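You operate a simulated robot arm through the tools that you are given. There is no shell and no other tool. Be economical: measure what you need, move in short steps, check, and stop when the job is done.

The job below is to be done with a simulated two-armed robot. You get a single attempt, and the scene is never put back.

## Task
Open the refills door, fetch the dosing cup with the teal handle and set it on the shelf of the refills cupboard, then shut the door. Take the pink brush and leave it on top of the pink soap box. Shut the lint comb lid. Fetch the red sock and set it on the yellow tray. Put the wooden dauber with the cream pad on the high tier of the shoe rack. Take the pink sponge on the worktop of the white counter and put it away on the window shelf. Pull the recycling drawer open. Any order will do. Set down upright: wooden dauber with the cream pad.

It is judged by the outcome, as a careful person would: the job done as asked, and still so three seconds after it is handed in. It fails if anything else is knocked over, pushed out of place, dropped, spilled or broken. A push-on lid holds only when it is set on centred and level and pressed home; a screw cap is set on level and turned clockwise until tight.

## Robot
Two 6-joint arms with two-finger parallel grippers on one trunk, on a base that drives. Base frame: it is fixed to the floor where the robot stands at the start and does not move with it; the origin is under the middle of the robot, x ahead of it, y to its left, z up; the surface under the hand at the start is at about z = 90. Units: cm, degrees, N and s.
The left shoulder is at the start at [-7.7, 17.7, 83.2], the right one opposite. With the tool pointing down near the work surface each hand reaches from about 10 to 70 cm from the robot's upright axis, wherever it stands, measured 20 degrees to its own side. Places, roughly: dosing cup with the teal handle [-25, 100, 100]; high tier of the shoe rack [160, -10, 60]; lint comb lid [-60, 90, 90]; pink brush (4x7x6 cm) [-50, 100, 90]; pink soap box [0, -225, 100]; pink sponge (10x7x5 cm) [100, 20, 90]; recycling drawer [-140, -50, 70]; red sock [50, 50, 100]; refills door [60, -10, 40]; shelf of the refills cupboard [80, 20, 40]; window shelf (17x70 cm) [148, -86, 88]; wooden dauber with the cream pad (4x4x5 cm) [60, 30, 90]; yellow tray (22x16x2 cm) [0, 90, 90]. Payload 1.57 kg a hand.
Tool frame (each hand has its own): the origin (TCP) lies between the finger pads and is the grasp point; the fingertips stand 3 cm ahead of it; z points along the fingers, y is the line along which they close. The gripper opens to 8 cm. The fingers are 1.7 cm wide and 1.2 cm thick; the gripper's body (4 by 8.2 cm) begins 8 cm behind the TCP.
Orientation is told as [roll, pitch, yaw] about the base's x, y, z axes, in that order, counted from this pose: with the fingers straight down and closing along the base's y, the tool's x points along the base's -x, its y along +y and its z along -z.

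## Interface
- The arms move only by the tool arm_command. It takes "left_plan", "right_plan" or both (then of equal length, played together; a hand with none holds still); each is a list of rows, each a list of 6 numbers: the shift along the tool's x, y, z in cm, then the turn, a rotation vector about the tool's x, y, z in degrees. In form: [[x, y, z, rx, ry, rz], ...]. A call has 1 to 8 rows; each row shifts and turns the commanded pose from where the row before left it, along the tool's axes as they then stand. "left_grip" and "right_grip" are, for a hand that has rows, the finger opening in cm, from 0 to 8, set as the call begins (left out, the last holds). A row lasts 0.2 s, in which the tool goes at most 5 cm and 8.6 degrees; a call with a longer step from one row to the next is refused whole, and so is a gripper value outside its range. Where a pose cannot be reached the arm comes as near as it can. A force on the tool above 40 N (or 10 N above the force at the start of the call, whichever is more), or a blocked arm, ends the call early, and 0.2 s more pass. The fingers move at their own pace (about 7.2 cm/s each) and stop on an object; they squeeze with about 25 N. The grip force told is the motor's: it shows also when the fingers shut on nothing. Time passes only in rows, and 0.2 s behind the last, so rows that do not move let the fingers close. It gives the time, the measured TCP pose, the force on the tool (base axes), the opening and the grip force at its end, in the units of the frame above (readings bear some noise), with the torque about the TCP (base axes, N m) and any sound that the robot's microphone picked up.
- Cameras (640 x 400 px; columns grow to the right, rows downward): "scene" is now at [0.7, 6.06, 155.52]; the picture's right is [0.78, -0.62, 0.00], its down [-0.47, -0.59, -0.65] and it looks along [0.41, 0.51, -0.76] (base axes); focal length 214 px, centre (320, 200). "left" rides on the left gripper at [7.2, 0.7, -12.2] in its tool frame; the picture's right is [-0.09, 1.00, 0.00], its down [-0.84, -0.08, -0.54] and it looks along [-0.54, -0.05, 0.84] (tool axes); focal length 238 px, centre (320, 200). "right" rides on the right gripper at [7.2, -0.7, -12.2] in its tool frame; the picture's right is [0.09, 1.00, 0.00], its down [-0.84, 0.08, -0.54] and it looks along [-0.54, 0.05, 0.84] (tool axes); focal length 238 px, centre (320, 200). There is no depth. A picture from a camera that has moved, and an enlarged one, comes with that camera's place and axes in the base frame and with its lens.
- capture(camera): a new picture of that camera. The clock stands still meanwhile.
- raise_lower(by): slides the trunk up (or, below 0, down) by that many cm; the arms and the scene camera ride with it, the base frame stays. It gives what a move gives, with no picture.
- drive_base(legs): drives the robot by 1 to 6 legs, each [ahead, left, turn to the left] in cm, cm and degrees, along the robot's own axes; the way and the turn of a leg run together, so that a leg with both is an arc; at most 150 cm and 180 degrees a leg. The arms and the cameras ride along, it lands a little off, and it stops where it bumps. It gives what a move gives.
- head_to(pan, tilt): turns the head with the scene camera to pan (to the left, within 143 degrees either way) and tilt (down, from -29 to 69), counted from straight ahead of the robot. It gives what a move gives.
- close_up(camera, box): a new picture of the part [left, top, right, bottom] of that camera's present view, enlarged. The clock stands still meanwhile.
- hand_in(): hands the job in; it is judged then, once.

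Go step by step. Nothing tells you exact positions but the pictures and the camera data: compare them with the known pose of the tool, close in by small moves and look again before you grip or let go. The budget is 207 turns and 190 pictures, counting those below and the enlarged ones. Unless the task says otherwise, let go and move clear before handing in.

The tools are called after ">>>" by a JSON object that holds its "fn" and its "kwargs". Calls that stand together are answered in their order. arm_command: Moves the arms, as the interface text tells. Its arguments: {"type":"object","properties":{"left_plan":{"type":"array"},"left_grip":{"type":"number"},"right_plan":{"type":"array"},"right_grip":{"type":"number"}},"required":[]} The other tools are called the same way: raise_lower (by) slides the trunk up or down; drive_base (legs) drives the base; head_to (pan, tilt) turns the head that bears the scene camera; capture (camera) takes a picture; close_up (camera, box) takes an enlarged picture of a part of a camera's view; hand_in () hands the job in.

At the start:

```text
t: 0.0
left_tcp_pos: [38.77, 42.24, 121.59]
left_orientation: [0.2, 0.0, 0.0]
left_contact_force: [-0.4, -0.1, 0.5]
left_ft_torque: [0.02, 0.03, -0.02]
left_grip_width: 8.0
left_grip_force: 0.1
right_tcp_pos: [41.02, 5.59, 121.1]
right_orientation: [0.0, 0.0, 0.1]
right_contact_force: [0.1, 0.7, 0.1]
right_ft_torque: [0.0, 0.02, -0.01]
right_grip_width: 7.99
right_grip_force: 0.1
trunk travel left (down, up): [-27.5, 5.3]
robot x, y, heading: [-0.41, 0.16, 0.1]
head pan, tilt: [51.4, 49.2]
```

scene: 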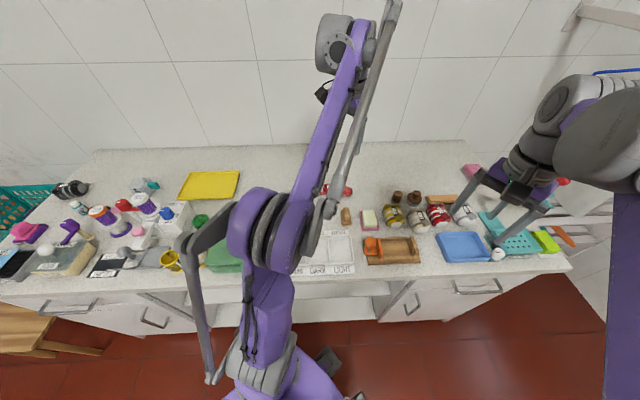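
right: 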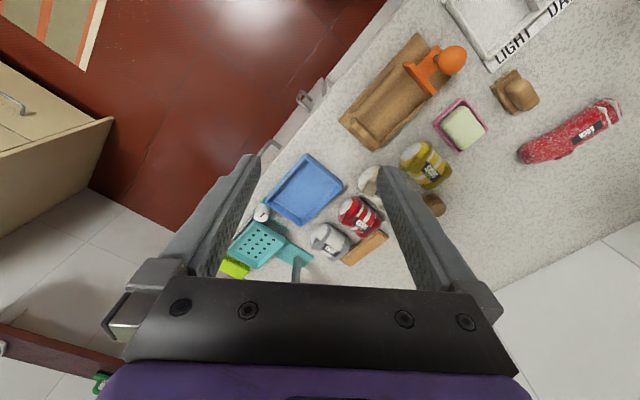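
left: 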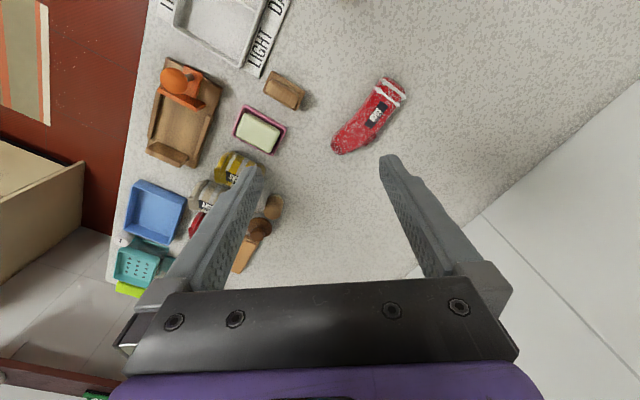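

I see a speckled counter running diagonally ahead-left, with the sock, trays, jars and other things on it. I start by looking around with the head before moving anything.

>>> {"fn": "head_to", "kwargs": {"pan": 0, "tilt": 30}}

>>> {"fn": "capture", "kwargs": {"camera": "scene"}}

>>> {"fn": "head_to", "kwargs": {"pan": 90, "tilt": 40}}

>>> {"fn": "capture", "kwargs": {"camera": "scene"}}

>>> {"fn": "head_to", "kwargs": {"pan": -70, "tilt": 30}}

>>> {"fn": "capture", "kwargs": {"camera": "scene"}}

>>> {"fn": "head_to", "kwargs": {"pan": -140, "tilt": 30}}

>>> {"fn": "capture", "kwargs": {"camera": "scene"}}

>>> {"fn": "head_to", "kwargs": {"pan": 140, "tilt": 30}}

>>> {"fn": "capture", "kwargs": {"camera": "scene"}}

```text
t: 1.2
left_tcp_pos: [38.73, 42.3, 121.6]
left_orientation: [0.1, 0.0, 0.1]
left_contact_force: [0.0, -0.5, 0.4]
left_ft_torque: [0.02, 0.01, -0.03]
left_grip_width: 8.0
left_grip_force: 0.1
right_tcp_pos: [40.98, 5.65, 121.19]
right_orientation: [0.0, 0.0, 0.0]
right_contact_force: [-0.6, 0.6, 0.0]
right_ft_torque: [-0.03, 0.01, -0.03]
right_grip_width: 7.98
right_grip_force: 0.1
trunk travel left (down, up): [-27.5, 5.3]
robot x, y, heading: [-0.2, -0.32, -0.1]
head pan, tilt: [0.0, 30.0]
```

```text
186 pictures are left
camera scene: at [4.89, -0.01, 158.36], right [0.0, -1.0, 0.0], down [-0.5, 0.0, -0.87], along [0.87, 0.0, -0.5], focal length 214 px, centre (320, 200)
```

scene: 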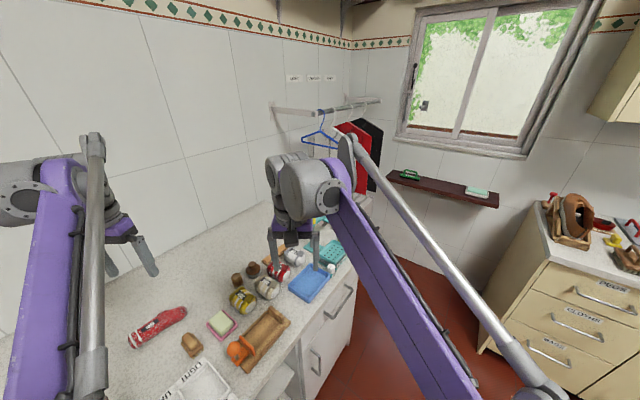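

```text
t: 2.9
left_tcp_pos: [38.75, 42.18, 121.72]
left_orientation: [0.1, 0.0, 0.2]
left_contact_force: [0.3, 0.3, -0.3]
left_ft_torque: [0.04, -0.03, 0.0]
left_grip_width: 8.02
left_grip_force: 0.1
right_tcp_pos: [41.02, 5.61, 121.07]
right_orientation: [0.1, 0.1, 0.1]
right_contact_force: [0.3, -0.1, 0.7]
right_ft_torque: [0.02, 0.01, 0.0]
right_grip_width: 8.0
right_grip_force: 0.1
trunk travel left (down, up): [-27.5, 5.3]
robot x, y, heading: [-0.22, -0.2, 0.0]
head pan, tilt: [90.0, 40.0]
```

```text
185 pictures are left
camera scene: at [-4.15, 8.48, 156.83], right [1.0, 0.0, 0.0], down [0.0, -0.64, -0.77], along [0.0, 0.77, -0.64], focal length 214 px, centre (320, 200)
```

scene: 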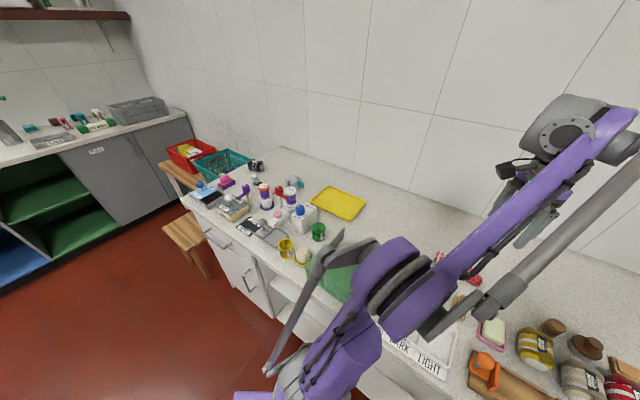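

```text
t: 5.3
left_tcp_pos: [38.73, 42.22, 121.68]
left_orientation: [0.2, 0.0, 0.2]
left_contact_force: [0.7, -0.1, 1.2]
left_ft_torque: [-0.03, 0.01, 0.01]
left_grip_width: 8.0
left_grip_force: 0.1
right_tcp_pos: [41.04, 5.64, 121.1]
right_orientation: [0.0, 0.0, -0.1]
right_contact_force: [0.7, -0.7, -0.3]
right_ft_torque: [0.02, 0.0, 0.01]
right_grip_width: 8.01
right_grip_force: 0.1
trunk travel left (down, up): [-27.5, 5.3]
robot x, y, heading: [0.1, -0.01, 0.2]
head pan, tilt: [-70.0, 30.0]
```

```text
184 pictures are left
camera scene: at [-1.06, -8.52, 158.36], right [-0.94, -0.34, 0.0], down [-0.17, 0.47, -0.87], along [0.3, -0.81, -0.5], focal length 214 px, centre (320, 200)
```

scene: 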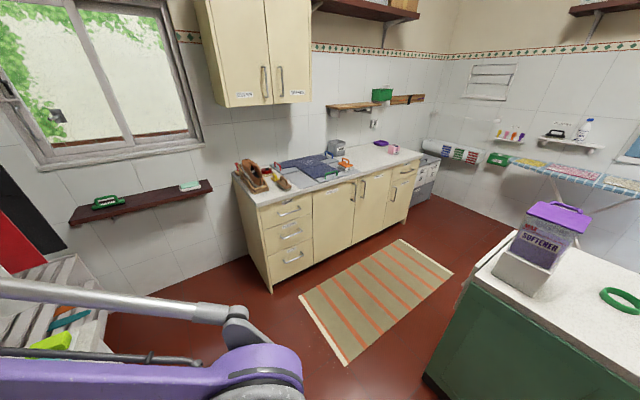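

```text
t: 6.7
left_tcp_pos: [38.71, 42.28, 121.59]
left_orientation: [0.2, 0.0, 0.1]
left_contact_force: [-0.3, -0.2, 0.3]
left_ft_torque: [0.0, 0.01, -0.02]
left_grip_width: 8.02
left_grip_force: 0.1
right_tcp_pos: [40.96, 5.63, 121.07]
right_orientation: [0.0, 0.0, 0.0]
right_contact_force: [-0.1, -0.2, 0.5]
right_ft_torque: [0.03, 0.01, -0.02]
right_grip_width: 8.02
right_grip_force: 0.0
trunk travel left (down, up): [-27.5, 5.3]
robot x, y, heading: [0.1, 0.33, -0.4]
head pan, tilt: [-140.0, 30.0]
```

```text
183 pictures are left
camera scene: at [-11.08, -5.84, 158.36], right [-0.64, 0.77, 0.0], down [0.38, 0.32, -0.87], along [-0.66, -0.56, -0.5], focal length 214 px, centre (320, 200)
```

scene: 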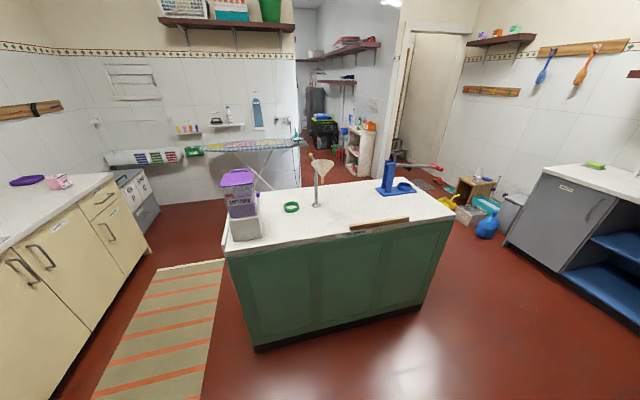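

```text
t: 10.6
left_tcp_pos: [38.69, 42.35, 121.71]
left_orientation: [0.2, -0.1, 0.1]
left_contact_force: [-0.6, -0.7, -0.2]
left_ft_torque: [0.0, 0.01, 0.01]
left_grip_width: 7.99
left_grip_force: 0.0
right_tcp_pos: [41.01, 5.66, 121.1]
right_orientation: [0.0, 0.0, -0.1]
right_contact_force: [0.0, -0.7, 0.1]
right_ft_torque: [-0.03, -0.01, 0.03]
right_grip_width: 7.96
right_grip_force: 0.1
trunk travel left (down, up): [-27.5, 5.3]
robot x, y, heading: [0.27, 0.0, -0.1]
head pan, tilt: [140.0, 30.0]
```

```text
182 pictures are left
camera scene: at [-11.08, 5.8, 158.36], right [0.64, 0.77, 0.0], down [0.38, -0.32, -0.87], along [-0.66, 0.56, -0.5], focal length 214 px, centre (320, 200)
```

scene: 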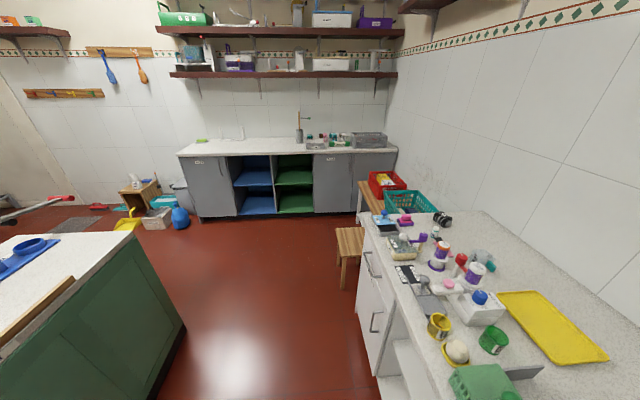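

The counter runs diagonally (about -37°); its front edge is about 32 cm from the robot's axis. I'll turn to face it squarely and look again.

>>> {"fn": "drive_base", "kwargs": {"legs": [[0, 0, 52.5]]}}

>>> {"fn": "head_to", "kwargs": {"pan": -35, "tilt": 45}}

>>> {"fn": "capture", "kwargs": {"camera": "scene"}}

>>> {"fn": "head_to", "kwargs": {"pan": 35, "tilt": 45}}

>>> {"fn": "capture", "kwargs": {"camera": "scene"}}

>>> {"fn": "capture", "kwargs": {"camera": "left"}}

>>> {"fn": "capture", "kwargs": {"camera": "right"}}

```text
t: 13.3
left_tcp_pos: [-9.78, 56.47, 121.66]
left_orientation: [0.1, 0.0, 52.3]
left_contact_force: [1.0, 0.3, -0.2]
left_ft_torque: [-0.01, 0.02, -0.03]
left_grip_width: 7.99
left_grip_force: 0.1
right_tcp_pos: [20.58, 35.94, 121.15]
right_orientation: [-0.1, 0.1, 52.3]
right_contact_force: [0.3, 0.0, 0.3]
right_ft_torque: [-0.03, 0.02, -0.04]
right_grip_width: 8.02
right_grip_force: 0.1
trunk travel left (down, up): [-27.5, 5.3]
robot x, y, heading: [0.15, -0.03, 52.4]
head pan, tilt: [140.0, 30.0]
```

```text
t: 16.0
left_tcp_pos: [-9.81, 56.56, 121.71]
left_orientation: [0.2, 0.0, 52.3]
left_contact_force: [-0.2, -0.8, -1.0]
left_ft_torque: [-0.02, 0.01, -0.01]
left_grip_width: 8.0
left_grip_force: 0.0
right_tcp_pos: [20.55, 35.83, 121.18]
right_orientation: [0.0, 0.0, 52.3]
right_contact_force: [0.1, -0.6, 0.7]
right_ft_torque: [0.02, 0.0, 0.02]
right_grip_width: 8.03
right_grip_force: 0.0
trunk travel left (down, up): [-27.5, 5.3]
robot x, y, heading: [0.07, 0.06, 52.4]
head pan, tilt: [-35.0, 45.0]
```

```text
181 pictures are left
camera scene: at [5.21, -0.86, 156.1], right [0.3, -0.95, 0.0], down [-0.68, -0.21, -0.71], along [0.68, 0.21, -0.71], focal length 214 px, centre (320, 200)
```

scene: 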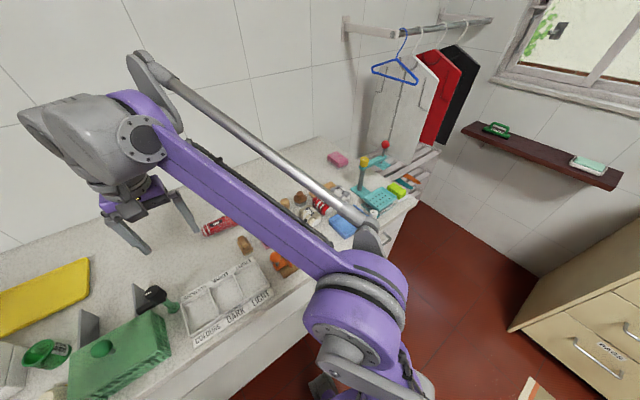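

```text
t: 17.4
left_tcp_pos: [-9.7, 56.5, 121.73]
left_orientation: [0.1, 0.1, 52.4]
left_contact_force: [0.6, 0.1, 0.1]
left_ft_torque: [0.01, -0.02, 0.0]
left_grip_width: 8.0
left_grip_force: 0.1
right_tcp_pos: [20.58, 36.05, 121.08]
right_orientation: [0.0, 0.0, 52.4]
right_contact_force: [0.1, -0.1, 0.6]
right_ft_torque: [-0.02, 0.02, -0.04]
right_grip_width: 8.03
right_grip_force: 0.1
trunk travel left (down, up): [-27.5, 5.3]
robot x, y, heading: [-0.2, 0.19, 52.1]
head pan, tilt: [35.0, 45.0]
```

```text
180 pictures are left
camera scene: at [-2.17, 4.85, 156.1], right [1.0, -0.05, 0.0], down [-0.03, -0.71, -0.71], along [0.03, 0.71, -0.71], focal length 214 px, centre (320, 200)
```

scene: 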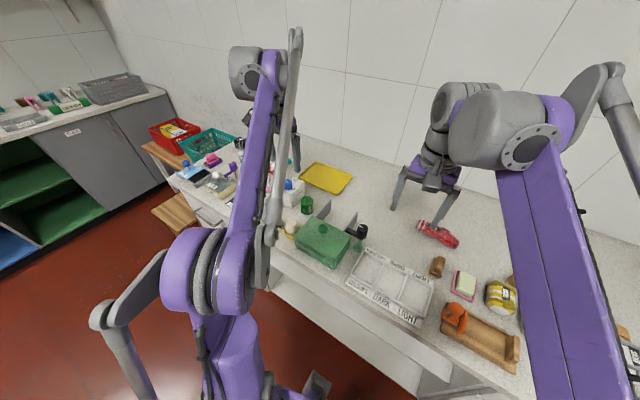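

```text
179 pictures are left
camera left: at [-14.49, 51.08, 133.75], right [-0.73, 0.68, 0.0], down [0.57, 0.61, 0.54], along [0.37, 0.4, -0.84], focal length 238 px, centre (320, 200)
```

left: 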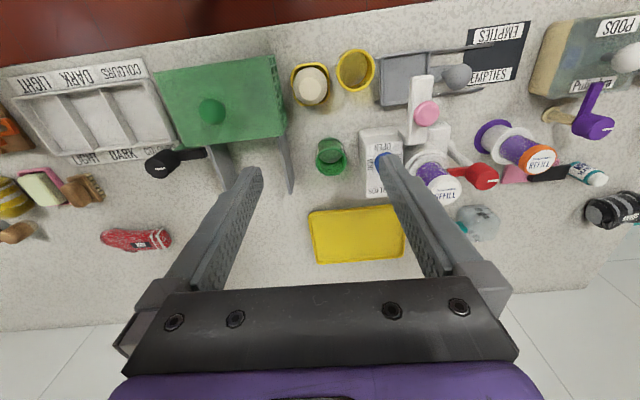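

```text
178 pictures are left
camera right: at [16.65, 29.78, 133.42], right [-0.84, 0.54, 0.0], down [0.45, 0.71, 0.54], along [0.29, 0.46, -0.84], focal length 238 px, centre (320, 200)
```

right: 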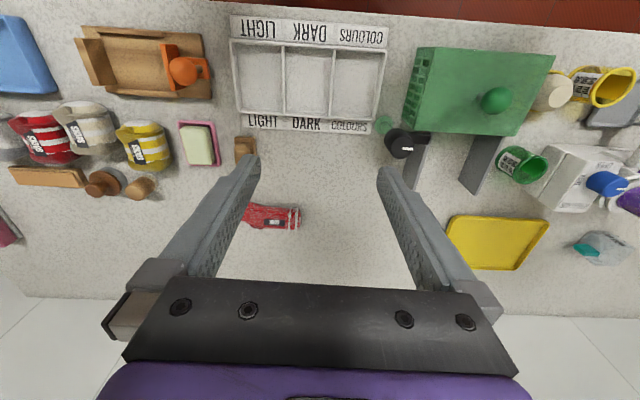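

The robot now faces the counter squarely. The sock is near [42,50] and two mushroom-like daubers near [63,26]; I zoom in on them.

>>> {"fn": "close_up", "kwargs": {"camera": "right", "box": [0, 90, 320, 290]}}

>>> {"fn": "close_up", "kwargs": {"camera": "left", "box": [300, 50, 640, 270]}}

```text
2.00 times, centred on (160, 190) of right
camera zoom: at [16.65, 29.78, 133.42], right [-0.84, 0.54, 0.0], down [0.45, 0.71, 0.54], along [0.29, 0.46, -0.84], focal length 477 px, centre (640, 220)
```

zoom: 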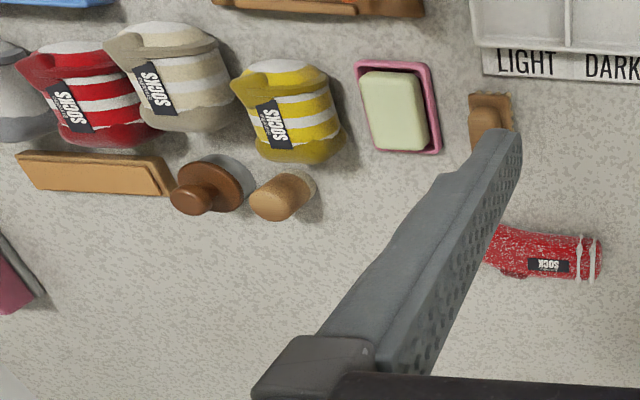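

```text
1.82 times, centred on (470, 160) of left
camera zoom: at [-14.49, 51.08, 133.75], right [-0.73, 0.68, 0.0], down [0.57, 0.61, 0.54], along [0.37, 0.4, -0.84], focal length 433 px, centre (47, 273)
```

zoom: 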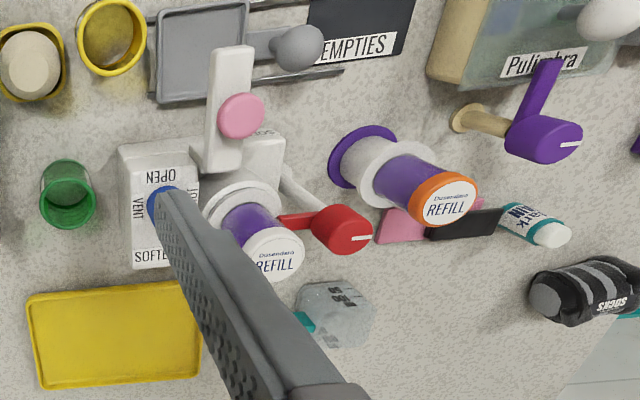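

The lighter dauber (near [59,28]) seems to be the cream one; the clear cup with the teal handle is behind the white softener dispenser near [-18,98]. I look down to see how much room there is between base and counter.

>>> {"fn": "head_to", "kwargs": {"pan": 0, "tilt": 69}}

>>> {"fn": "capture", "kwargs": {"camera": "scene"}}

```text
t: 18.4
left_tcp_pos: [-9.69, 56.43, 121.69]
left_orientation: [0.1, 0.0, 52.4]
left_contact_force: [-0.5, -0.7, 0.1]
left_ft_torque: [0.02, 0.03, 0.01]
left_grip_width: 7.98
left_grip_force: 0.0
right_tcp_pos: [20.6, 35.92, 121.19]
right_orientation: [0.0, 0.0, 52.3]
right_contact_force: [-0.9, -0.7, -0.5]
right_ft_torque: [-0.03, -0.01, -0.01]
right_grip_width: 8.02
right_grip_force: 0.0
trunk travel left (down, up): [-27.5, 5.3]
robot x, y, heading: [0.36, 0.02, 52.5]
head pan, tilt: [0.0, 68.8]
```

```text
175 pictures are left
camera scene: at [0.86, 1.15, 153.22], right [0.79, -0.61, 0.0], down [-0.57, -0.74, -0.36], along [0.22, 0.29, -0.93], focal length 214 px, centre (320, 200)
```

scene: 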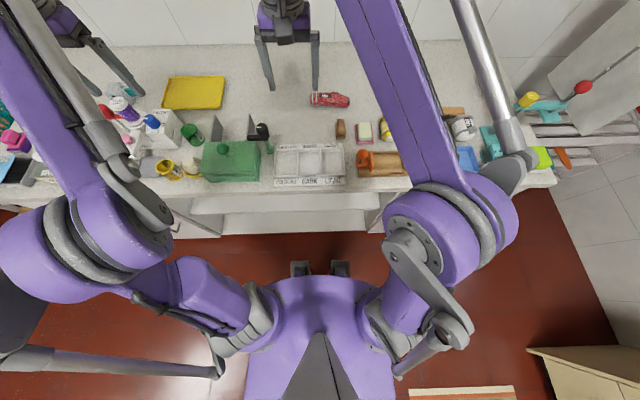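

There is about 15 cm of free floor before the base. I move 10 cm ahead and 8 cm left, so the sock lies well within the right hand's reach, and look from the right hand.

>>> {"fn": "drive_base", "kwargs": {"legs": [[10, 8, 0]]}}

>>> {"fn": "capture", "kwargs": {"camera": "right"}}

```text
t: 19.8
left_tcp_pos: [-9.96, 69.06, 121.69]
left_orientation: [0.1, -0.1, 52.3]
left_contact_force: [0.6, 0.7, -0.7]
left_ft_torque: [-0.03, -0.01, -0.01]
left_grip_width: 8.01
left_grip_force: 0.1
right_tcp_pos: [20.46, 48.57, 121.07]
right_orientation: [0.0, 0.0, 52.2]
right_contact_force: [-0.1, 0.2, -0.2]
right_ft_torque: [0.01, -0.03, -0.04]
right_grip_width: 8.0
right_grip_force: 0.1
trunk travel left (down, up): [-27.5, 5.3]
robot x, y, heading: [-0.58, 12.6, 52.1]
head pan, tilt: [0.0, 68.8]
```

```text
174 pictures are left
camera right: at [16.45, 42.36, 133.43], right [-0.84, 0.54, 0.0], down [0.45, 0.71, 0.54], along [0.29, 0.46, -0.84], focal length 238 px, centre (320, 200)
```

right: 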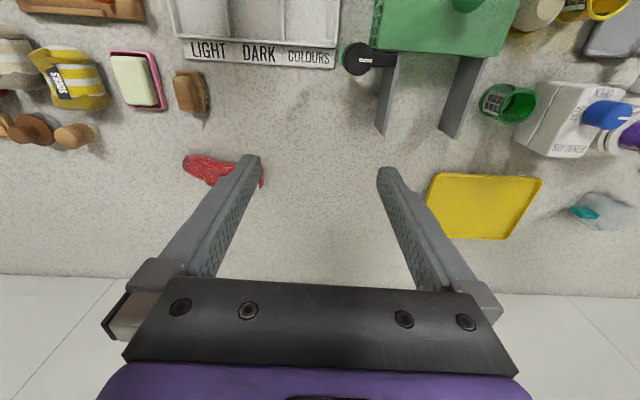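

The sock's centre is near [43,49]. I move the right hand above it and turn it 90° so the fingers close across the sock's width.

>>> {"fn": "arm_command", "kwargs": {"right_plan": [[-2.8, -3.5, 2, 0, 0, 0], [-2.8, -3.5, 2, 0, 0, 0], [-2.8, -3.5, 2, 0, 0, 0], [-2.8, -3.5, 2, 0, 0, 0], [-2.8, -3.5, 2, 0, 0, 0], [0, 0, 0, 0, 0, -8.2], [0, 0, 0, 0, 0, -8.2], [0, 0, 0, 0, 0, -8.2]]}}

>>> {"fn": "arm_command", "kwargs": {"right_plan": [[0, 0, 0, 0, 0, -8.2], [0, 0, 0, 0, 0, -8.2], [0, 0, 0, 0, 0, -8.2], [0, 0, 0, 0, 0, -8.2], [0, 0, 0, 0, 0, -8.2], [0, 0, 0, 0, 0, -8.2], [0, 0, 0, 0, 0, -8.2], [0, 0, 0, 0, 0, -8.2]]}}

>>> {"fn": "capture", "kwargs": {"camera": "right"}}

>>> {"fn": "capture", "kwargs": {"camera": "scene"}}

```text
t: 21.6
left_tcp_pos: [-9.95, 69.18, 121.81]
left_orientation: [0.0, -0.1, 52.4]
left_contact_force: [-0.5, -0.3, 0.5]
left_ft_torque: [0.01, -0.01, 0.02]
left_grip_width: 8.0
left_grip_force: 0.2
right_tcp_pos: [42.92, 48.83, 111.17]
right_orientation: [0.0, 0.1, 76.9]
right_contact_force: [0.1, 0.0, -0.3]
right_ft_torque: [0.01, -0.02, 0.0]
right_grip_width: 7.99
right_grip_force: 0.1
trunk travel left (down, up): [-27.5, 5.3]
robot x, y, heading: [-0.3, 12.41, 51.9]
head pan, tilt: [0.0, 68.8]
```

```text
t: 23.4
left_tcp_pos: [-9.88, 69.06, 121.81]
left_orientation: [0.1, 0.0, 52.2]
left_contact_force: [-0.3, -0.3, -0.7]
left_ft_torque: [0.0, 0.0, -0.03]
left_grip_width: 7.98
left_grip_force: 0.0
right_tcp_pos: [42.82, 48.81, 111.18]
right_orientation: [0.0, 0.0, 142.5]
right_contact_force: [-0.2, -0.4, -1.2]
right_ft_torque: [-0.01, -0.02, -0.03]
right_grip_width: 7.99
right_grip_force: 0.1
trunk travel left (down, up): [-27.5, 5.3]
robot x, y, heading: [-0.33, 12.25, 52.1]
head pan, tilt: [0.0, 68.8]
```

```text
173 pictures are left
camera right: at [48.89, 45.0, 123.42], right [-0.53, -0.85, 0.0], down [-0.71, 0.45, 0.54], along [-0.46, 0.29, -0.84], focal length 238 px, centre (320, 200)
```

right: 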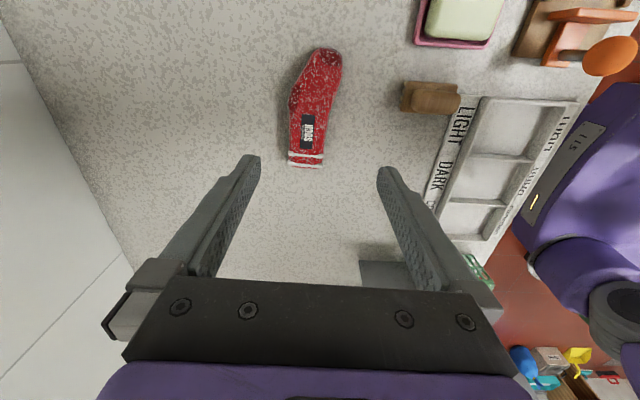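

```text
172 pictures are left
camera scene: at [0.64, 13.79, 153.21], right [0.79, -0.61, 0.0], down [-0.57, -0.74, -0.36], along [0.22, 0.29, -0.93], focal length 214 px, centre (320, 200)
```

scene: 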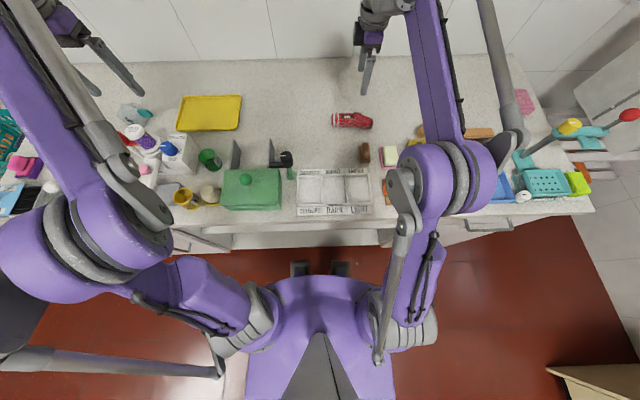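

The sock lies almost aligned with the tool, centre near [44,49]. I descend with a small correction.

>>> {"fn": "arm_command", "kwargs": {"right_plan": [[0.7, -0.9, 3.5, 0, 0, 0], [0, 0, 4.5, 0, 0, 0], [0, 0, 4.5, 0, 0, 0], [0, 0, 2, 0, 0, 0]]}}

>>> {"fn": "capture", "kwargs": {"camera": "right"}}

```text
t: 24.4
left_tcp_pos: [-9.88, 69.08, 121.72]
left_orientation: [0.1, 0.1, 52.4]
left_contact_force: [-0.3, -0.3, -0.1]
left_ft_torque: [-0.01, 0.0, -0.01]
left_grip_width: 8.01
left_grip_force: 0.2
right_tcp_pos: [43.64, 49.11, 96.37]
right_orientation: [0.0, 0.0, 142.4]
right_contact_force: [-0.5, -0.1, -0.2]
right_ft_torque: [-0.01, 0.0, -0.03]
right_grip_width: 7.96
right_grip_force: 0.0
trunk travel left (down, up): [-27.5, 5.3]
robot x, y, heading: [-0.32, 12.74, 52.2]
head pan, tilt: [0.0, 68.8]
```

```text
171 pictures are left
camera right: at [49.81, 45.26, 108.75], right [-0.53, -0.85, 0.0], down [-0.71, 0.45, 0.54], along [-0.46, 0.29, -0.84], focal length 238 px, centre (320, 200)
```

right: 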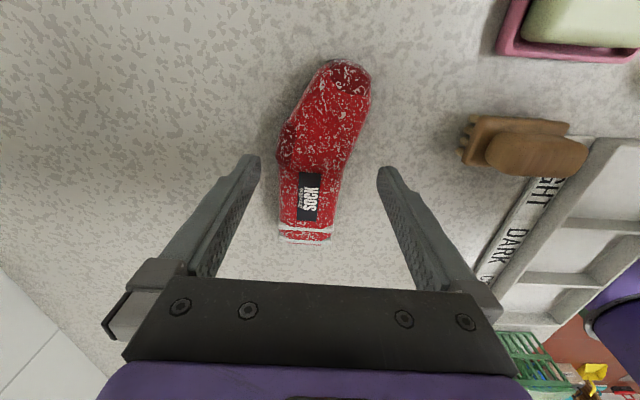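

The sock sits between the fingers. I descend 3.5 cm more and grip.

>>> {"fn": "arm_command", "kwargs": {"right_plan": [[0, 0, 2, 0, 0, 0], [0, 0, 1.5, 0, 0, 0]]}}

>>> {"fn": "arm_command", "kwargs": {"right_plan": [[0, 0, 0, 0, 0, 0], [0, 0, 0, 0, 0, 0], [0, 0, 0, 0, 0, 0], [0, 0, 0, 0, 0, 0]], "right_grip": 0}}

>>> {"fn": "capture", "kwargs": {"camera": "right"}}

```text
t: 25.0
left_tcp_pos: [-9.93, 69.09, 121.76]
left_orientation: [0.0, 0.1, 52.3]
left_contact_force: [0.0, -0.5, 0.0]
left_ft_torque: [0.0, -0.01, 0.01]
left_grip_width: 8.01
left_grip_force: 0.1
right_tcp_pos: [44.06, 49.1, 92.96]
right_orientation: [0.0, 0.0, 142.4]
right_contact_force: [0.9, -0.2, -0.6]
right_ft_torque: [0.03, -0.01, 0.03]
right_grip_width: 8.03
right_grip_force: 0.1
trunk travel left (down, up): [-27.5, 5.3]
robot x, y, heading: [-0.22, 12.66, 52.2]
head pan, tilt: [0.0, 68.8]
```

```text
t: 26.0
left_tcp_pos: [-9.91, 69.16, 121.76]
left_orientation: [0.0, 0.0, 52.3]
left_contact_force: [0.7, 0.0, 0.5]
left_ft_torque: [-0.04, 0.01, 0.01]
left_grip_width: 8.01
left_grip_force: 0.1
right_tcp_pos: [44.02, 49.17, 93.03]
right_orientation: [0.0, 0.0, 142.5]
right_contact_force: [0.0, -0.5, -0.6]
right_ft_torque: [0.01, 0.02, 0.0]
right_grip_width: 4.66
right_grip_force: 25.5
trunk travel left (down, up): [-27.5, 5.3]
robot x, y, heading: [-0.11, 12.6, 52.1]
head pan, tilt: [0.0, 68.8]
```

```text
170 pictures are left
camera right: at [50.03, 45.25, 105.36], right [-0.53, -0.85, 0.0], down [-0.71, 0.45, 0.54], along [-0.46, 0.29, -0.84], focal length 238 px, centre (320, 200)
```

right: 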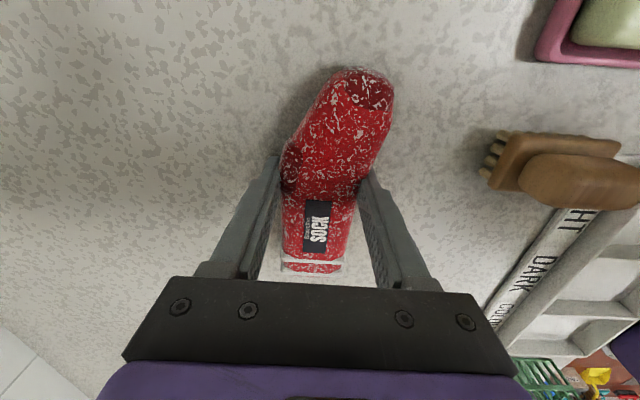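

Gripped (4.66 cm). I lift it high and drive left along the counter until the sock is over the yellow tray.

>>> {"fn": "arm_command", "kwargs": {"right_plan": [[0, 0, -4.5, 0, 0, 0], [0, 0, -4.5, 0, 0, 0], [0, 0, -4.5, 0, 0, 0], [0, 0, -4.5, 0, 0, 0], [0, 0, -4.5, 0, 0, 0], [0, 0, -4.5, 0, 0, 0]]}}

>>> {"fn": "drive_base", "kwargs": {"legs": [[0, 55, 0]]}}

>>> {"fn": "capture", "kwargs": {"camera": "right"}}

>>> {"fn": "capture", "kwargs": {"camera": "scene"}}

>>> {"fn": "capture", "kwargs": {"camera": "left"}}

```text
t: 27.4
left_tcp_pos: [-9.96, 69.09, 121.79]
left_orientation: [0.2, -0.1, 52.3]
left_contact_force: [0.1, 0.0, 0.2]
left_ft_torque: [0.0, -0.02, -0.01]
left_grip_width: 7.98
left_grip_force: 0.0
right_tcp_pos: [43.54, 48.54, 117.52]
right_orientation: [0.0, 0.0, 142.4]
right_contact_force: [0.0, 0.2, -0.2]
right_ft_torque: [-0.03, -0.02, 0.03]
right_grip_width: 4.69
right_grip_force: 25.4
right hand out of reach, approached as far as the arm can: row 6
trunk travel left (down, up): [-27.5, 5.3]
robot x, y, heading: [-0.06, 12.59, 52.3]
head pan, tilt: [0.0, 68.8]
```

```text
t: 32.6
left_tcp_pos: [-53.91, 101.71, 121.8]
left_orientation: [0.0, 0.1, 53.3]
left_contact_force: [1.2, 0.4, -0.8]
left_ft_torque: [0.04, 0.02, -0.01]
left_grip_width: 8.0
left_grip_force: 0.0
right_tcp_pos: [-0.03, 82.17, 117.4]
right_orientation: [0.1, 0.0, 143.5]
right_contact_force: [-0.4, 0.0, -0.1]
right_ft_torque: [0.04, 0.0, -0.04]
right_grip_width: 4.68
right_grip_force: 25.5
trunk travel left (down, up): [-27.5, 5.3]
robot x, y, heading: [-42.99, 45.32, 53.2]
head pan, tilt: [0.0, 68.8]
```

```text
169 pictures are left
camera right: at [6.01, 78.35, 129.75], right [-0.52, -0.85, 0.0], down [-0.72, 0.44, 0.54], along [-0.46, 0.28, -0.84], focal length 238 px, centre (320, 200)
```

right: 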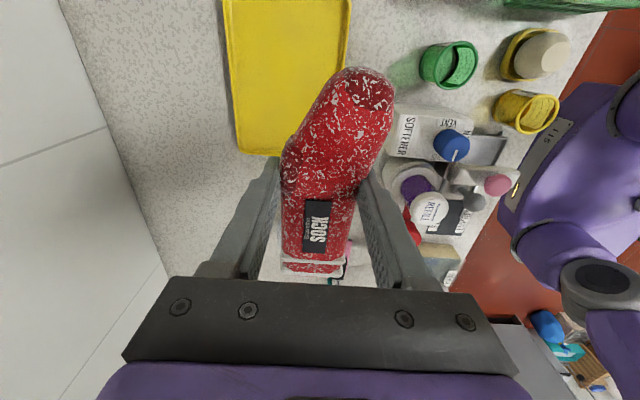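

```text
168 pictures are left
camera scene: at [-42.43, 46.54, 153.21], right [0.8, -0.6, 0.0], down [-0.56, -0.75, -0.36], along [0.22, 0.29, -0.93], focal length 214 px, centre (320, 200)
```

scene: 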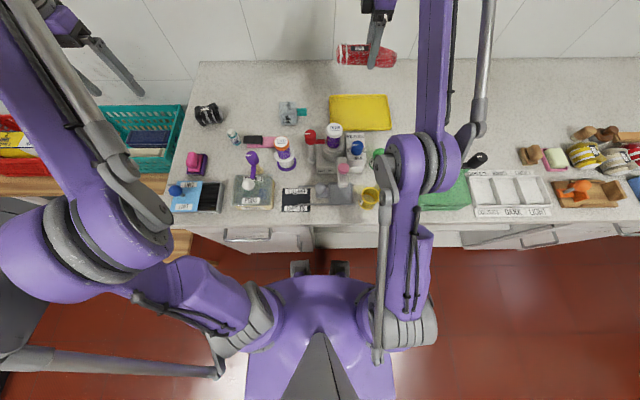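

```text
167 pictures are left
camera left: at [-58.65, 96.19, 133.75], right [-0.74, 0.67, 0.0], down [0.56, 0.62, 0.54], along [0.36, 0.4, -0.84], focal length 238 px, centre (320, 200)
```

left: 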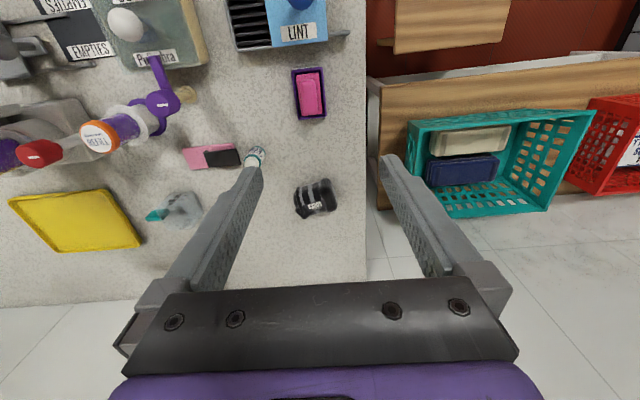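

The tray's centre is near [4.5,84.5]. I shift the hand over it and descend.

>>> {"fn": "arm_command", "kwargs": {"right_plan": [[1.1, -2.3, 0, 0, 0, 0], [1.1, -2.3, 0, 0, 0, 0], [0, 0, 4.5, 0, 0, 0], [0, 0, 4.5, 0, 0, 0], [0, 0, 4.5, 0, 0, 0], [0, 0, 4, 0, 0, 0]]}}

>>> {"fn": "capture", "kwargs": {"camera": "right"}}

>>> {"fn": "close_up", "kwargs": {"camera": "scene", "box": [160, 60, 480, 260]}}

```text
t: 34.0
left_tcp_pos: [-54.05, 101.72, 121.73]
left_orientation: [0.1, 0.1, 53.4]
left_contact_force: [-0.3, -0.3, -0.6]
left_ft_torque: [-0.01, -0.02, 0.0]
left_grip_width: 7.99
left_grip_force: 0.1
right_tcp_pos: [1.65, 82.14, 98.79]
right_orientation: [0.0, 0.0, 143.5]
right_contact_force: [0.7, -0.4, -0.5]
right_ft_torque: [-0.02, -0.01, -0.03]
right_grip_width: 4.69
right_grip_force: 25.3
right hand out of reach, approached as far as the arm can: row 1, 2
trunk travel left (down, up): [-27.5, 5.3]
robot x, y, heading: [-43.1, 45.76, 53.3]
head pan, tilt: [0.0, 68.8]
```

```text
166 pictures are left
camera right: at [7.67, 78.41, 111.14], right [-0.52, -0.85, 0.0], down [-0.72, 0.44, 0.54], along [-0.46, 0.28, -0.84], focal length 238 px, centre (320, 200)
```

right: 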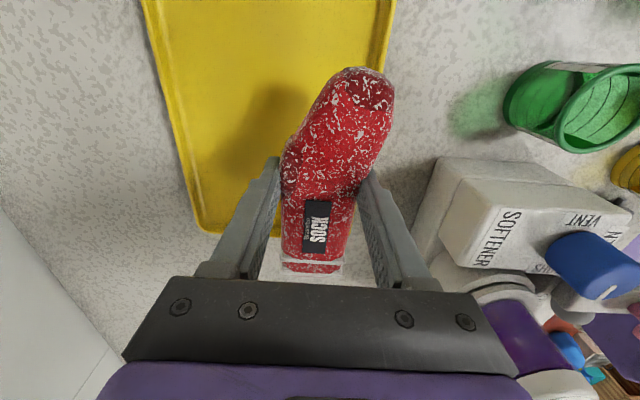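

```text
2.00 times, centred on (320, 160) of scene
camera zoom: at [-42.39, 46.56, 153.21], right [0.8, -0.6, 0.0], down [-0.56, -0.75, -0.36], along [0.22, 0.29, -0.93], focal length 429 px, centre (320, 280)
```

zoom: 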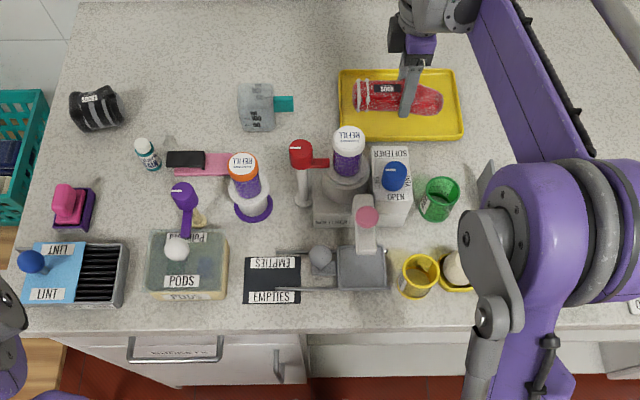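

The sock needs to go about 3.5 cm further toward the wall. I try that at this lower height.

>>> {"fn": "arm_command", "kwargs": {"right_plan": [[0.4, -1.8, 0, 0, 0, 0], [0.4, -1.8, 0, 0, 0, 0]]}}

>>> {"fn": "capture", "kwargs": {"camera": "right"}}

```text
t: 34.6
left_tcp_pos: [-53.86, 101.71, 121.77]
left_orientation: [0.0, 0.0, 53.3]
left_contact_force: [0.0, -0.1, -0.7]
left_ft_torque: [-0.01, -0.01, 0.0]
left_grip_width: 8.0
left_grip_force: 0.1
right_tcp_pos: [4.38, 84.67, 98.94]
right_orientation: [-0.1, 0.0, 143.4]
right_contact_force: [0.5, -0.2, 0.4]
right_ft_torque: [-0.01, 0.0, -0.01]
right_grip_width: 4.66
right_grip_force: 24.9
trunk travel left (down, up): [-27.5, 5.3]
robot x, y, heading: [-43.24, 45.37, 53.3]
head pan, tilt: [0.0, 68.8]
```

```text
164 pictures are left
camera right: at [10.42, 80.89, 111.21], right [-0.52, -0.85, 0.0], down [-0.72, 0.44, 0.54], along [-0.46, 0.28, -0.84], focal length 238 px, centre (320, 200)
```

right: 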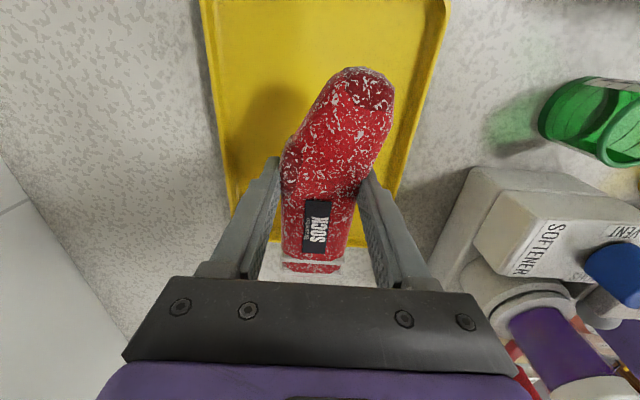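

Now it is centred. I lower gently until contact.

>>> {"fn": "arm_command", "kwargs": {"right_plan": [[0, 0, 2.5, 0, 0, 0], [0, 0, 1.2, 0, 0, 0], [0, 0, 0.5, 0, 0, 0], [0, 0, 0.5, 0, 0, 0]]}}

>>> {"fn": "capture", "kwargs": {"camera": "right"}}

```text
t: 35.6
left_tcp_pos: [-53.99, 101.63, 121.8]
left_orientation: [0.1, 0.0, 53.3]
left_contact_force: [-1.0, 0.6, -0.5]
left_ft_torque: [-0.04, -0.01, 0.0]
left_grip_width: 8.0
left_grip_force: 0.1
right_tcp_pos: [4.32, 84.65, 94.13]
right_orientation: [0.0, 0.0, 143.5]
right_contact_force: [0.4, 0.2, -0.2]
right_ft_torque: [0.02, -0.02, 0.01]
right_grip_width: 4.67
right_grip_force: 24.8
trunk travel left (down, up): [-27.5, 5.3]
robot x, y, heading: [-43.42, 45.42, 53.2]
head pan, tilt: [0.0, 68.8]
```

```text
163 pictures are left
camera right: at [10.32, 80.87, 106.49], right [-0.52, -0.85, 0.0], down [-0.72, 0.44, 0.54], along [-0.46, 0.28, -0.84], focal length 238 px, centre (320, 200)
```

right: 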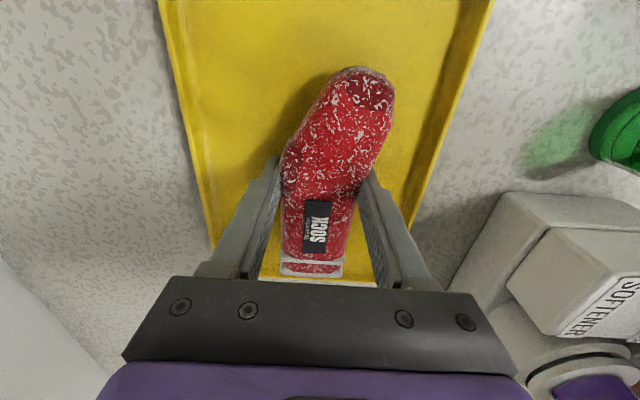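

I shift 1.5 cm lengthwise and lower until it touches.

>>> {"fn": "arm_command", "kwargs": {"right_plan": [[1.5, 0, 0, 0, 0, 0], [0, 0, 0.4, 0, 0, 0], [0, 0, 0.3, 0, 0, 0]]}}

>>> {"fn": "arm_command", "kwargs": {"right_plan": [[0, 0, 0.3, 0, 0, 0], [0, 0, 0, 0, 0, 0]]}}

```text
t: 36.4
left_tcp_pos: [-53.94, 101.57, 121.89]
left_orientation: [0.1, -0.1, 53.3]
left_contact_force: [-0.1, 0.7, -0.1]
left_ft_torque: [-0.04, 0.0, -0.02]
left_grip_width: 8.02
left_grip_force: 0.1
right_tcp_pos: [5.56, 83.64, 93.8]
right_orientation: [-0.2, 0.1, 143.4]
right_contact_force: [6.9, 4.3, 27.9]
right_ft_torque: [-0.15, 0.21, 0.05]
right_grip_width: 4.67
right_grip_force: 24.7
trunk travel left (down, up): [-27.5, 5.3]
robot x, y, heading: [-43.25, 45.72, 53.3]
head pan, tilt: [0.0, 68.8]
```

```text
t: 36.7
left_tcp_pos: [-54.02, 101.59, 121.84]
left_orientation: [0.1, -0.1, 53.5]
left_contact_force: [0.7, -0.8, -0.7]
left_ft_torque: [-0.03, 0.01, -0.02]
left_grip_width: 8.01
left_grip_force: 0.1
right_tcp_pos: [5.39, 83.62, 93.75]
right_orientation: [-0.2, 0.1, 143.5]
right_contact_force: [2.5, 4.0, 20.9]
right_ft_torque: [-0.11, 0.36, -0.02]
right_grip_width: 4.68
right_grip_force: 25.4
trunk travel left (down, up): [-27.5, 5.3]
robot x, y, heading: [-43.47, 45.58, 53.3]
head pan, tilt: [0.0, 68.8]
stopped in row 1 (right hand): the force on the tool passed its limit at 45 N (the readings are from after the stop); the commanded pose is now the measured one
```

Contact is made at TCP z≈93.8. I open and rise.

>>> {"fn": "arm_command", "kwargs": {"right_plan": [[0, 0, -0.2, 0, 0, 0], [0, 0, 0, 0, 0, 0], [0, 0, 0, 0, 0, 0]], "right_grip": 8}}

>>> {"fn": "arm_command", "kwargs": {"right_plan": [[0, 0, -3, 0, 0, 0], [0, 0, -4.5, 0, 0, 0], [0, 0, -4.5, 0, 0, 0], [0, 0, -4.5, 0, 0, 0]]}}

>>> {"fn": "capture", "kwargs": {"camera": "right"}}

>>> {"fn": "capture", "kwargs": {"camera": "left"}}

```text
t: 37.5
left_tcp_pos: [-54.03, 101.7, 121.75]
left_orientation: [0.1, 0.0, 53.2]
left_contact_force: [0.4, 0.1, -0.1]
left_ft_torque: [-0.02, -0.03, -0.01]
left_grip_width: 8.0
left_grip_force: 0.1
right_tcp_pos: [5.45, 83.65, 93.81]
right_orientation: [0.0, 0.2, 143.4]
right_contact_force: [2.9, 4.7, 11.4]
right_ft_torque: [-0.18, 0.21, -0.06]
right_grip_width: 7.44
right_grip_force: 0.1
trunk travel left (down, up): [-27.5, 5.3]
robot x, y, heading: [-43.09, 45.41, 53.3]
head pan, tilt: [0.0, 68.8]
```

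```text
t: 38.5
left_tcp_pos: [-53.87, 101.8, 121.59]
left_orientation: [0.1, 0.1, 53.3]
left_contact_force: [0.5, -0.4, -0.9]
left_ft_torque: [-0.01, 0.0, 0.01]
left_grip_width: 7.99
left_grip_force: 0.0
right_tcp_pos: [5.7, 83.71, 110.46]
right_orientation: [-0.1, 0.0, 143.4]
right_contact_force: [-0.2, 0.4, 0.2]
right_ft_torque: [-0.01, 0.01, 0.05]
right_grip_width: 8.0
right_grip_force: 0.1
trunk travel left (down, up): [-27.5, 5.3]
robot x, y, heading: [-43.12, 45.54, 53.3]
head pan, tilt: [0.0, 68.8]
```

```text
162 pictures are left
camera right: at [11.68, 79.89, 122.7], right [-0.52, -0.85, 0.0], down [-0.72, 0.44, 0.54], along [-0.46, 0.28, -0.84], focal length 238 px, centre (320, 200)
```

right: 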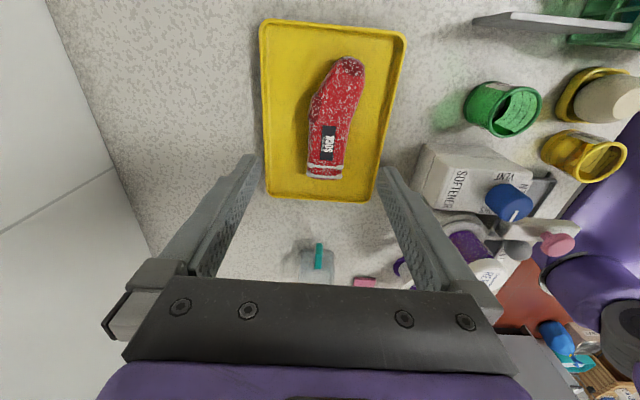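

```text
161 pictures are left
camera left: at [-58.62, 96.22, 133.74], right [-0.74, 0.67, 0.0], down [0.56, 0.62, 0.54], along [0.36, 0.4, -0.84], focal length 238 px, centre (320, 200)
```

left: 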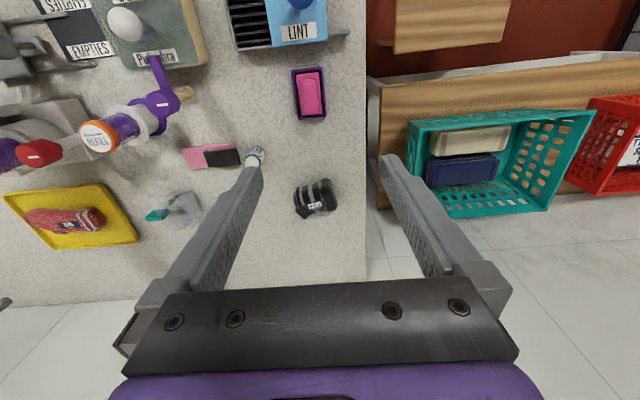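

The sock lies neatly on the tray. Next is the lint comb (blue lid with knob, half off the slotted box at the counter's left end); I drive 15 cm left and view it closely.

>>> {"fn": "drive_base", "kwargs": {"legs": [[0, 15, -0.8]]}}

>>> {"fn": "arm_command", "kwargs": {"left_plan": [[4.5, 0, 0, 0, 0, 0], [4, 0, 2, 0, 0, 0]]}}

>>> {"fn": "capture", "kwargs": {"camera": "left"}}

>>> {"fn": "head_to", "kwargs": {"pan": 35, "tilt": 60}}

>>> {"fn": "capture", "kwargs": {"camera": "scene"}}

```text
t: 40.5
left_tcp_pos: [-65.38, 111.03, 121.7]
left_orientation: [0.0, -0.1, 52.6]
left_contact_force: [0.1, 0.5, -0.1]
left_ft_torque: [0.0, -0.01, -0.01]
left_grip_width: 8.03
left_grip_force: 0.0
right_tcp_pos: [-6.04, 92.11, 110.31]
right_orientation: [-0.1, 0.0, 142.7]
right_contact_force: [0.5, -0.5, -0.3]
right_ft_torque: [0.02, 0.02, -0.01]
right_grip_width: 8.01
right_grip_force: 0.0
trunk travel left (down, up): [-27.5, 5.3]
robot x, y, heading: [-55.42, 54.82, 52.6]
head pan, tilt: [0.0, 68.8]
```

```text
t: 41.1
left_tcp_pos: [-70.33, 104.17, 119.75]
left_orientation: [0.1, 0.1, 52.6]
left_contact_force: [-0.8, -1.0, -0.3]
left_ft_torque: [0.01, 0.01, 0.02]
left_grip_width: 8.0
left_grip_force: 0.0
right_tcp_pos: [-6.07, 92.02, 110.39]
right_orientation: [-0.1, 0.1, 142.6]
right_contact_force: [-0.3, 0.0, -1.2]
right_ft_torque: [0.01, -0.02, 0.02]
right_grip_width: 7.96
right_grip_force: 0.0
trunk travel left (down, up): [-27.5, 5.3]
robot x, y, heading: [-55.31, 54.63, 52.7]
head pan, tilt: [0.0, 68.8]
```

```text
160 pictures are left
camera left: at [-75.14, 98.63, 131.74], right [-0.73, 0.68, 0.0], down [0.57, 0.62, 0.54], along [0.37, 0.4, -0.84], focal length 238 px, centre (320, 200)
```

left: 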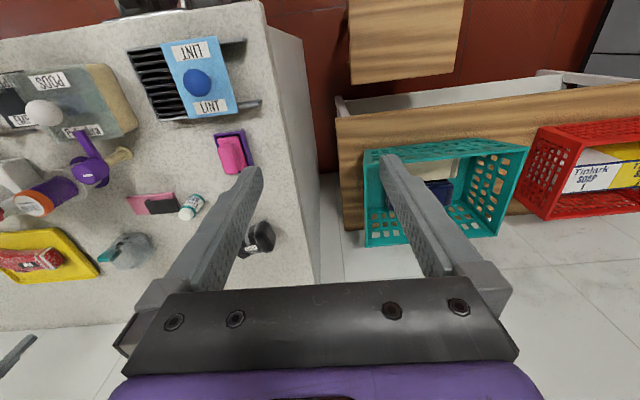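

```text
t: 42.1
left_tcp_pos: [-70.41, 104.07, 119.68]
left_orientation: [0.1, 0.0, 52.6]
left_contact_force: [0.1, 0.2, 0.7]
left_ft_torque: [-0.02, 0.0, -0.01]
left_grip_width: 8.02
left_grip_force: 0.0
right_tcp_pos: [-5.89, 92.03, 110.49]
right_orientation: [-0.1, 0.0, 142.7]
right_contact_force: [-0.4, 0.7, 0.1]
right_ft_torque: [0.02, 0.0, 0.0]
right_grip_width: 8.0
right_grip_force: 0.1
trunk travel left (down, up): [-27.5, 5.3]
robot x, y, heading: [-55.65, 54.44, 52.8]
head pan, tilt: [35.0, 60.0]
```

```text
159 pictures are left
camera scene: at [-57.62, 57.91, 154.15], right [1.0, -0.04, 0.0], down [-0.04, -0.87, -0.5], along [0.02, 0.5, -0.87], focal length 214 px, centre (320, 200)
```

scene: 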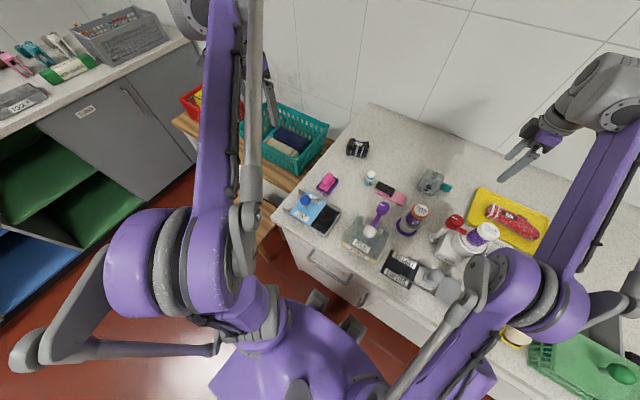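

The lint lid's knob is near [-60.5,90.5]. I bring the left hand above it for a close look.

>>> {"fn": "arm_command", "kwargs": {"left_plan": [[1.2, -4, 0, 0, 0, 0], [1.2, -4, 0, 0, 0, 0], [1.2, -4, 0, 0, 0, 0], [1.2, -4, 0, 0, 0, 0], [0, 0, 4, 0, 0, 0], [0, 0, 4, 0, 0, 0]]}}

>>> {"fn": "capture", "kwargs": {"camera": "left"}}

>>> {"fn": "close_up", "kwargs": {"camera": "scene", "box": [250, 150, 490, 300]}}

```text
t: 43.5
left_tcp_pos: [-60.69, 90.62, 111.66]
left_orientation: [0.1, 0.0, 52.6]
left_contact_force: [-0.5, -0.7, 0.2]
left_ft_torque: [-0.02, -0.01, 0.03]
left_grip_width: 7.99
left_grip_force: 0.0
right_tcp_pos: [-5.93, 92.1, 110.3]
right_orientation: [-0.1, 0.1, 142.7]
right_contact_force: [0.1, 0.8, 0.2]
right_ft_torque: [0.0, 0.01, 0.01]
right_grip_width: 7.99
right_grip_force: 0.0
trunk travel left (down, up): [-27.5, 5.3]
robot x, y, heading: [-55.73, 54.47, 52.5]
head pan, tilt: [35.0, 60.0]
```

```text
158 pictures are left
camera left: at [-65.51, 85.23, 123.67], right [-0.73, 0.68, 0.0], down [0.57, 0.62, 0.54], along [0.37, 0.4, -0.84], focal length 238 px, centre (320, 200)
```

left: 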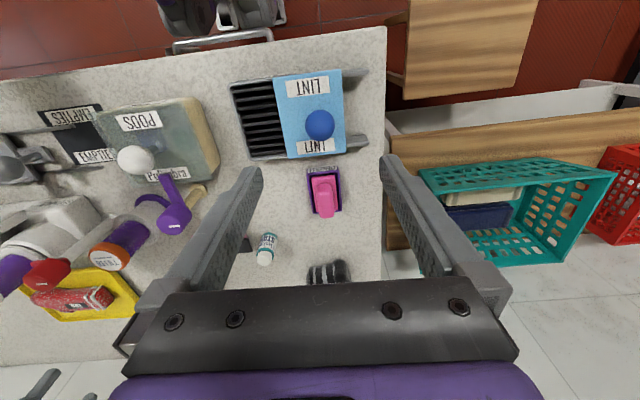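

```text
2.67 times, centred on (370, 225) of scene
camera zoom: at [-57.62, 57.88, 154.15], right [1.0, -0.04, 0.0], down [-0.04, -0.87, -0.5], along [0.02, 0.5, -0.87], focal length 572 px, centre (187, 133)
```

zoom: 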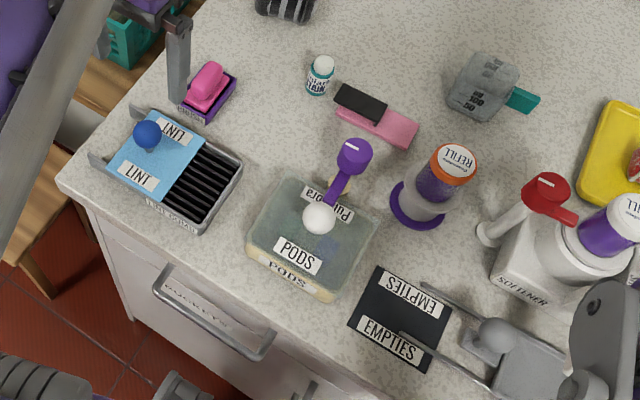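

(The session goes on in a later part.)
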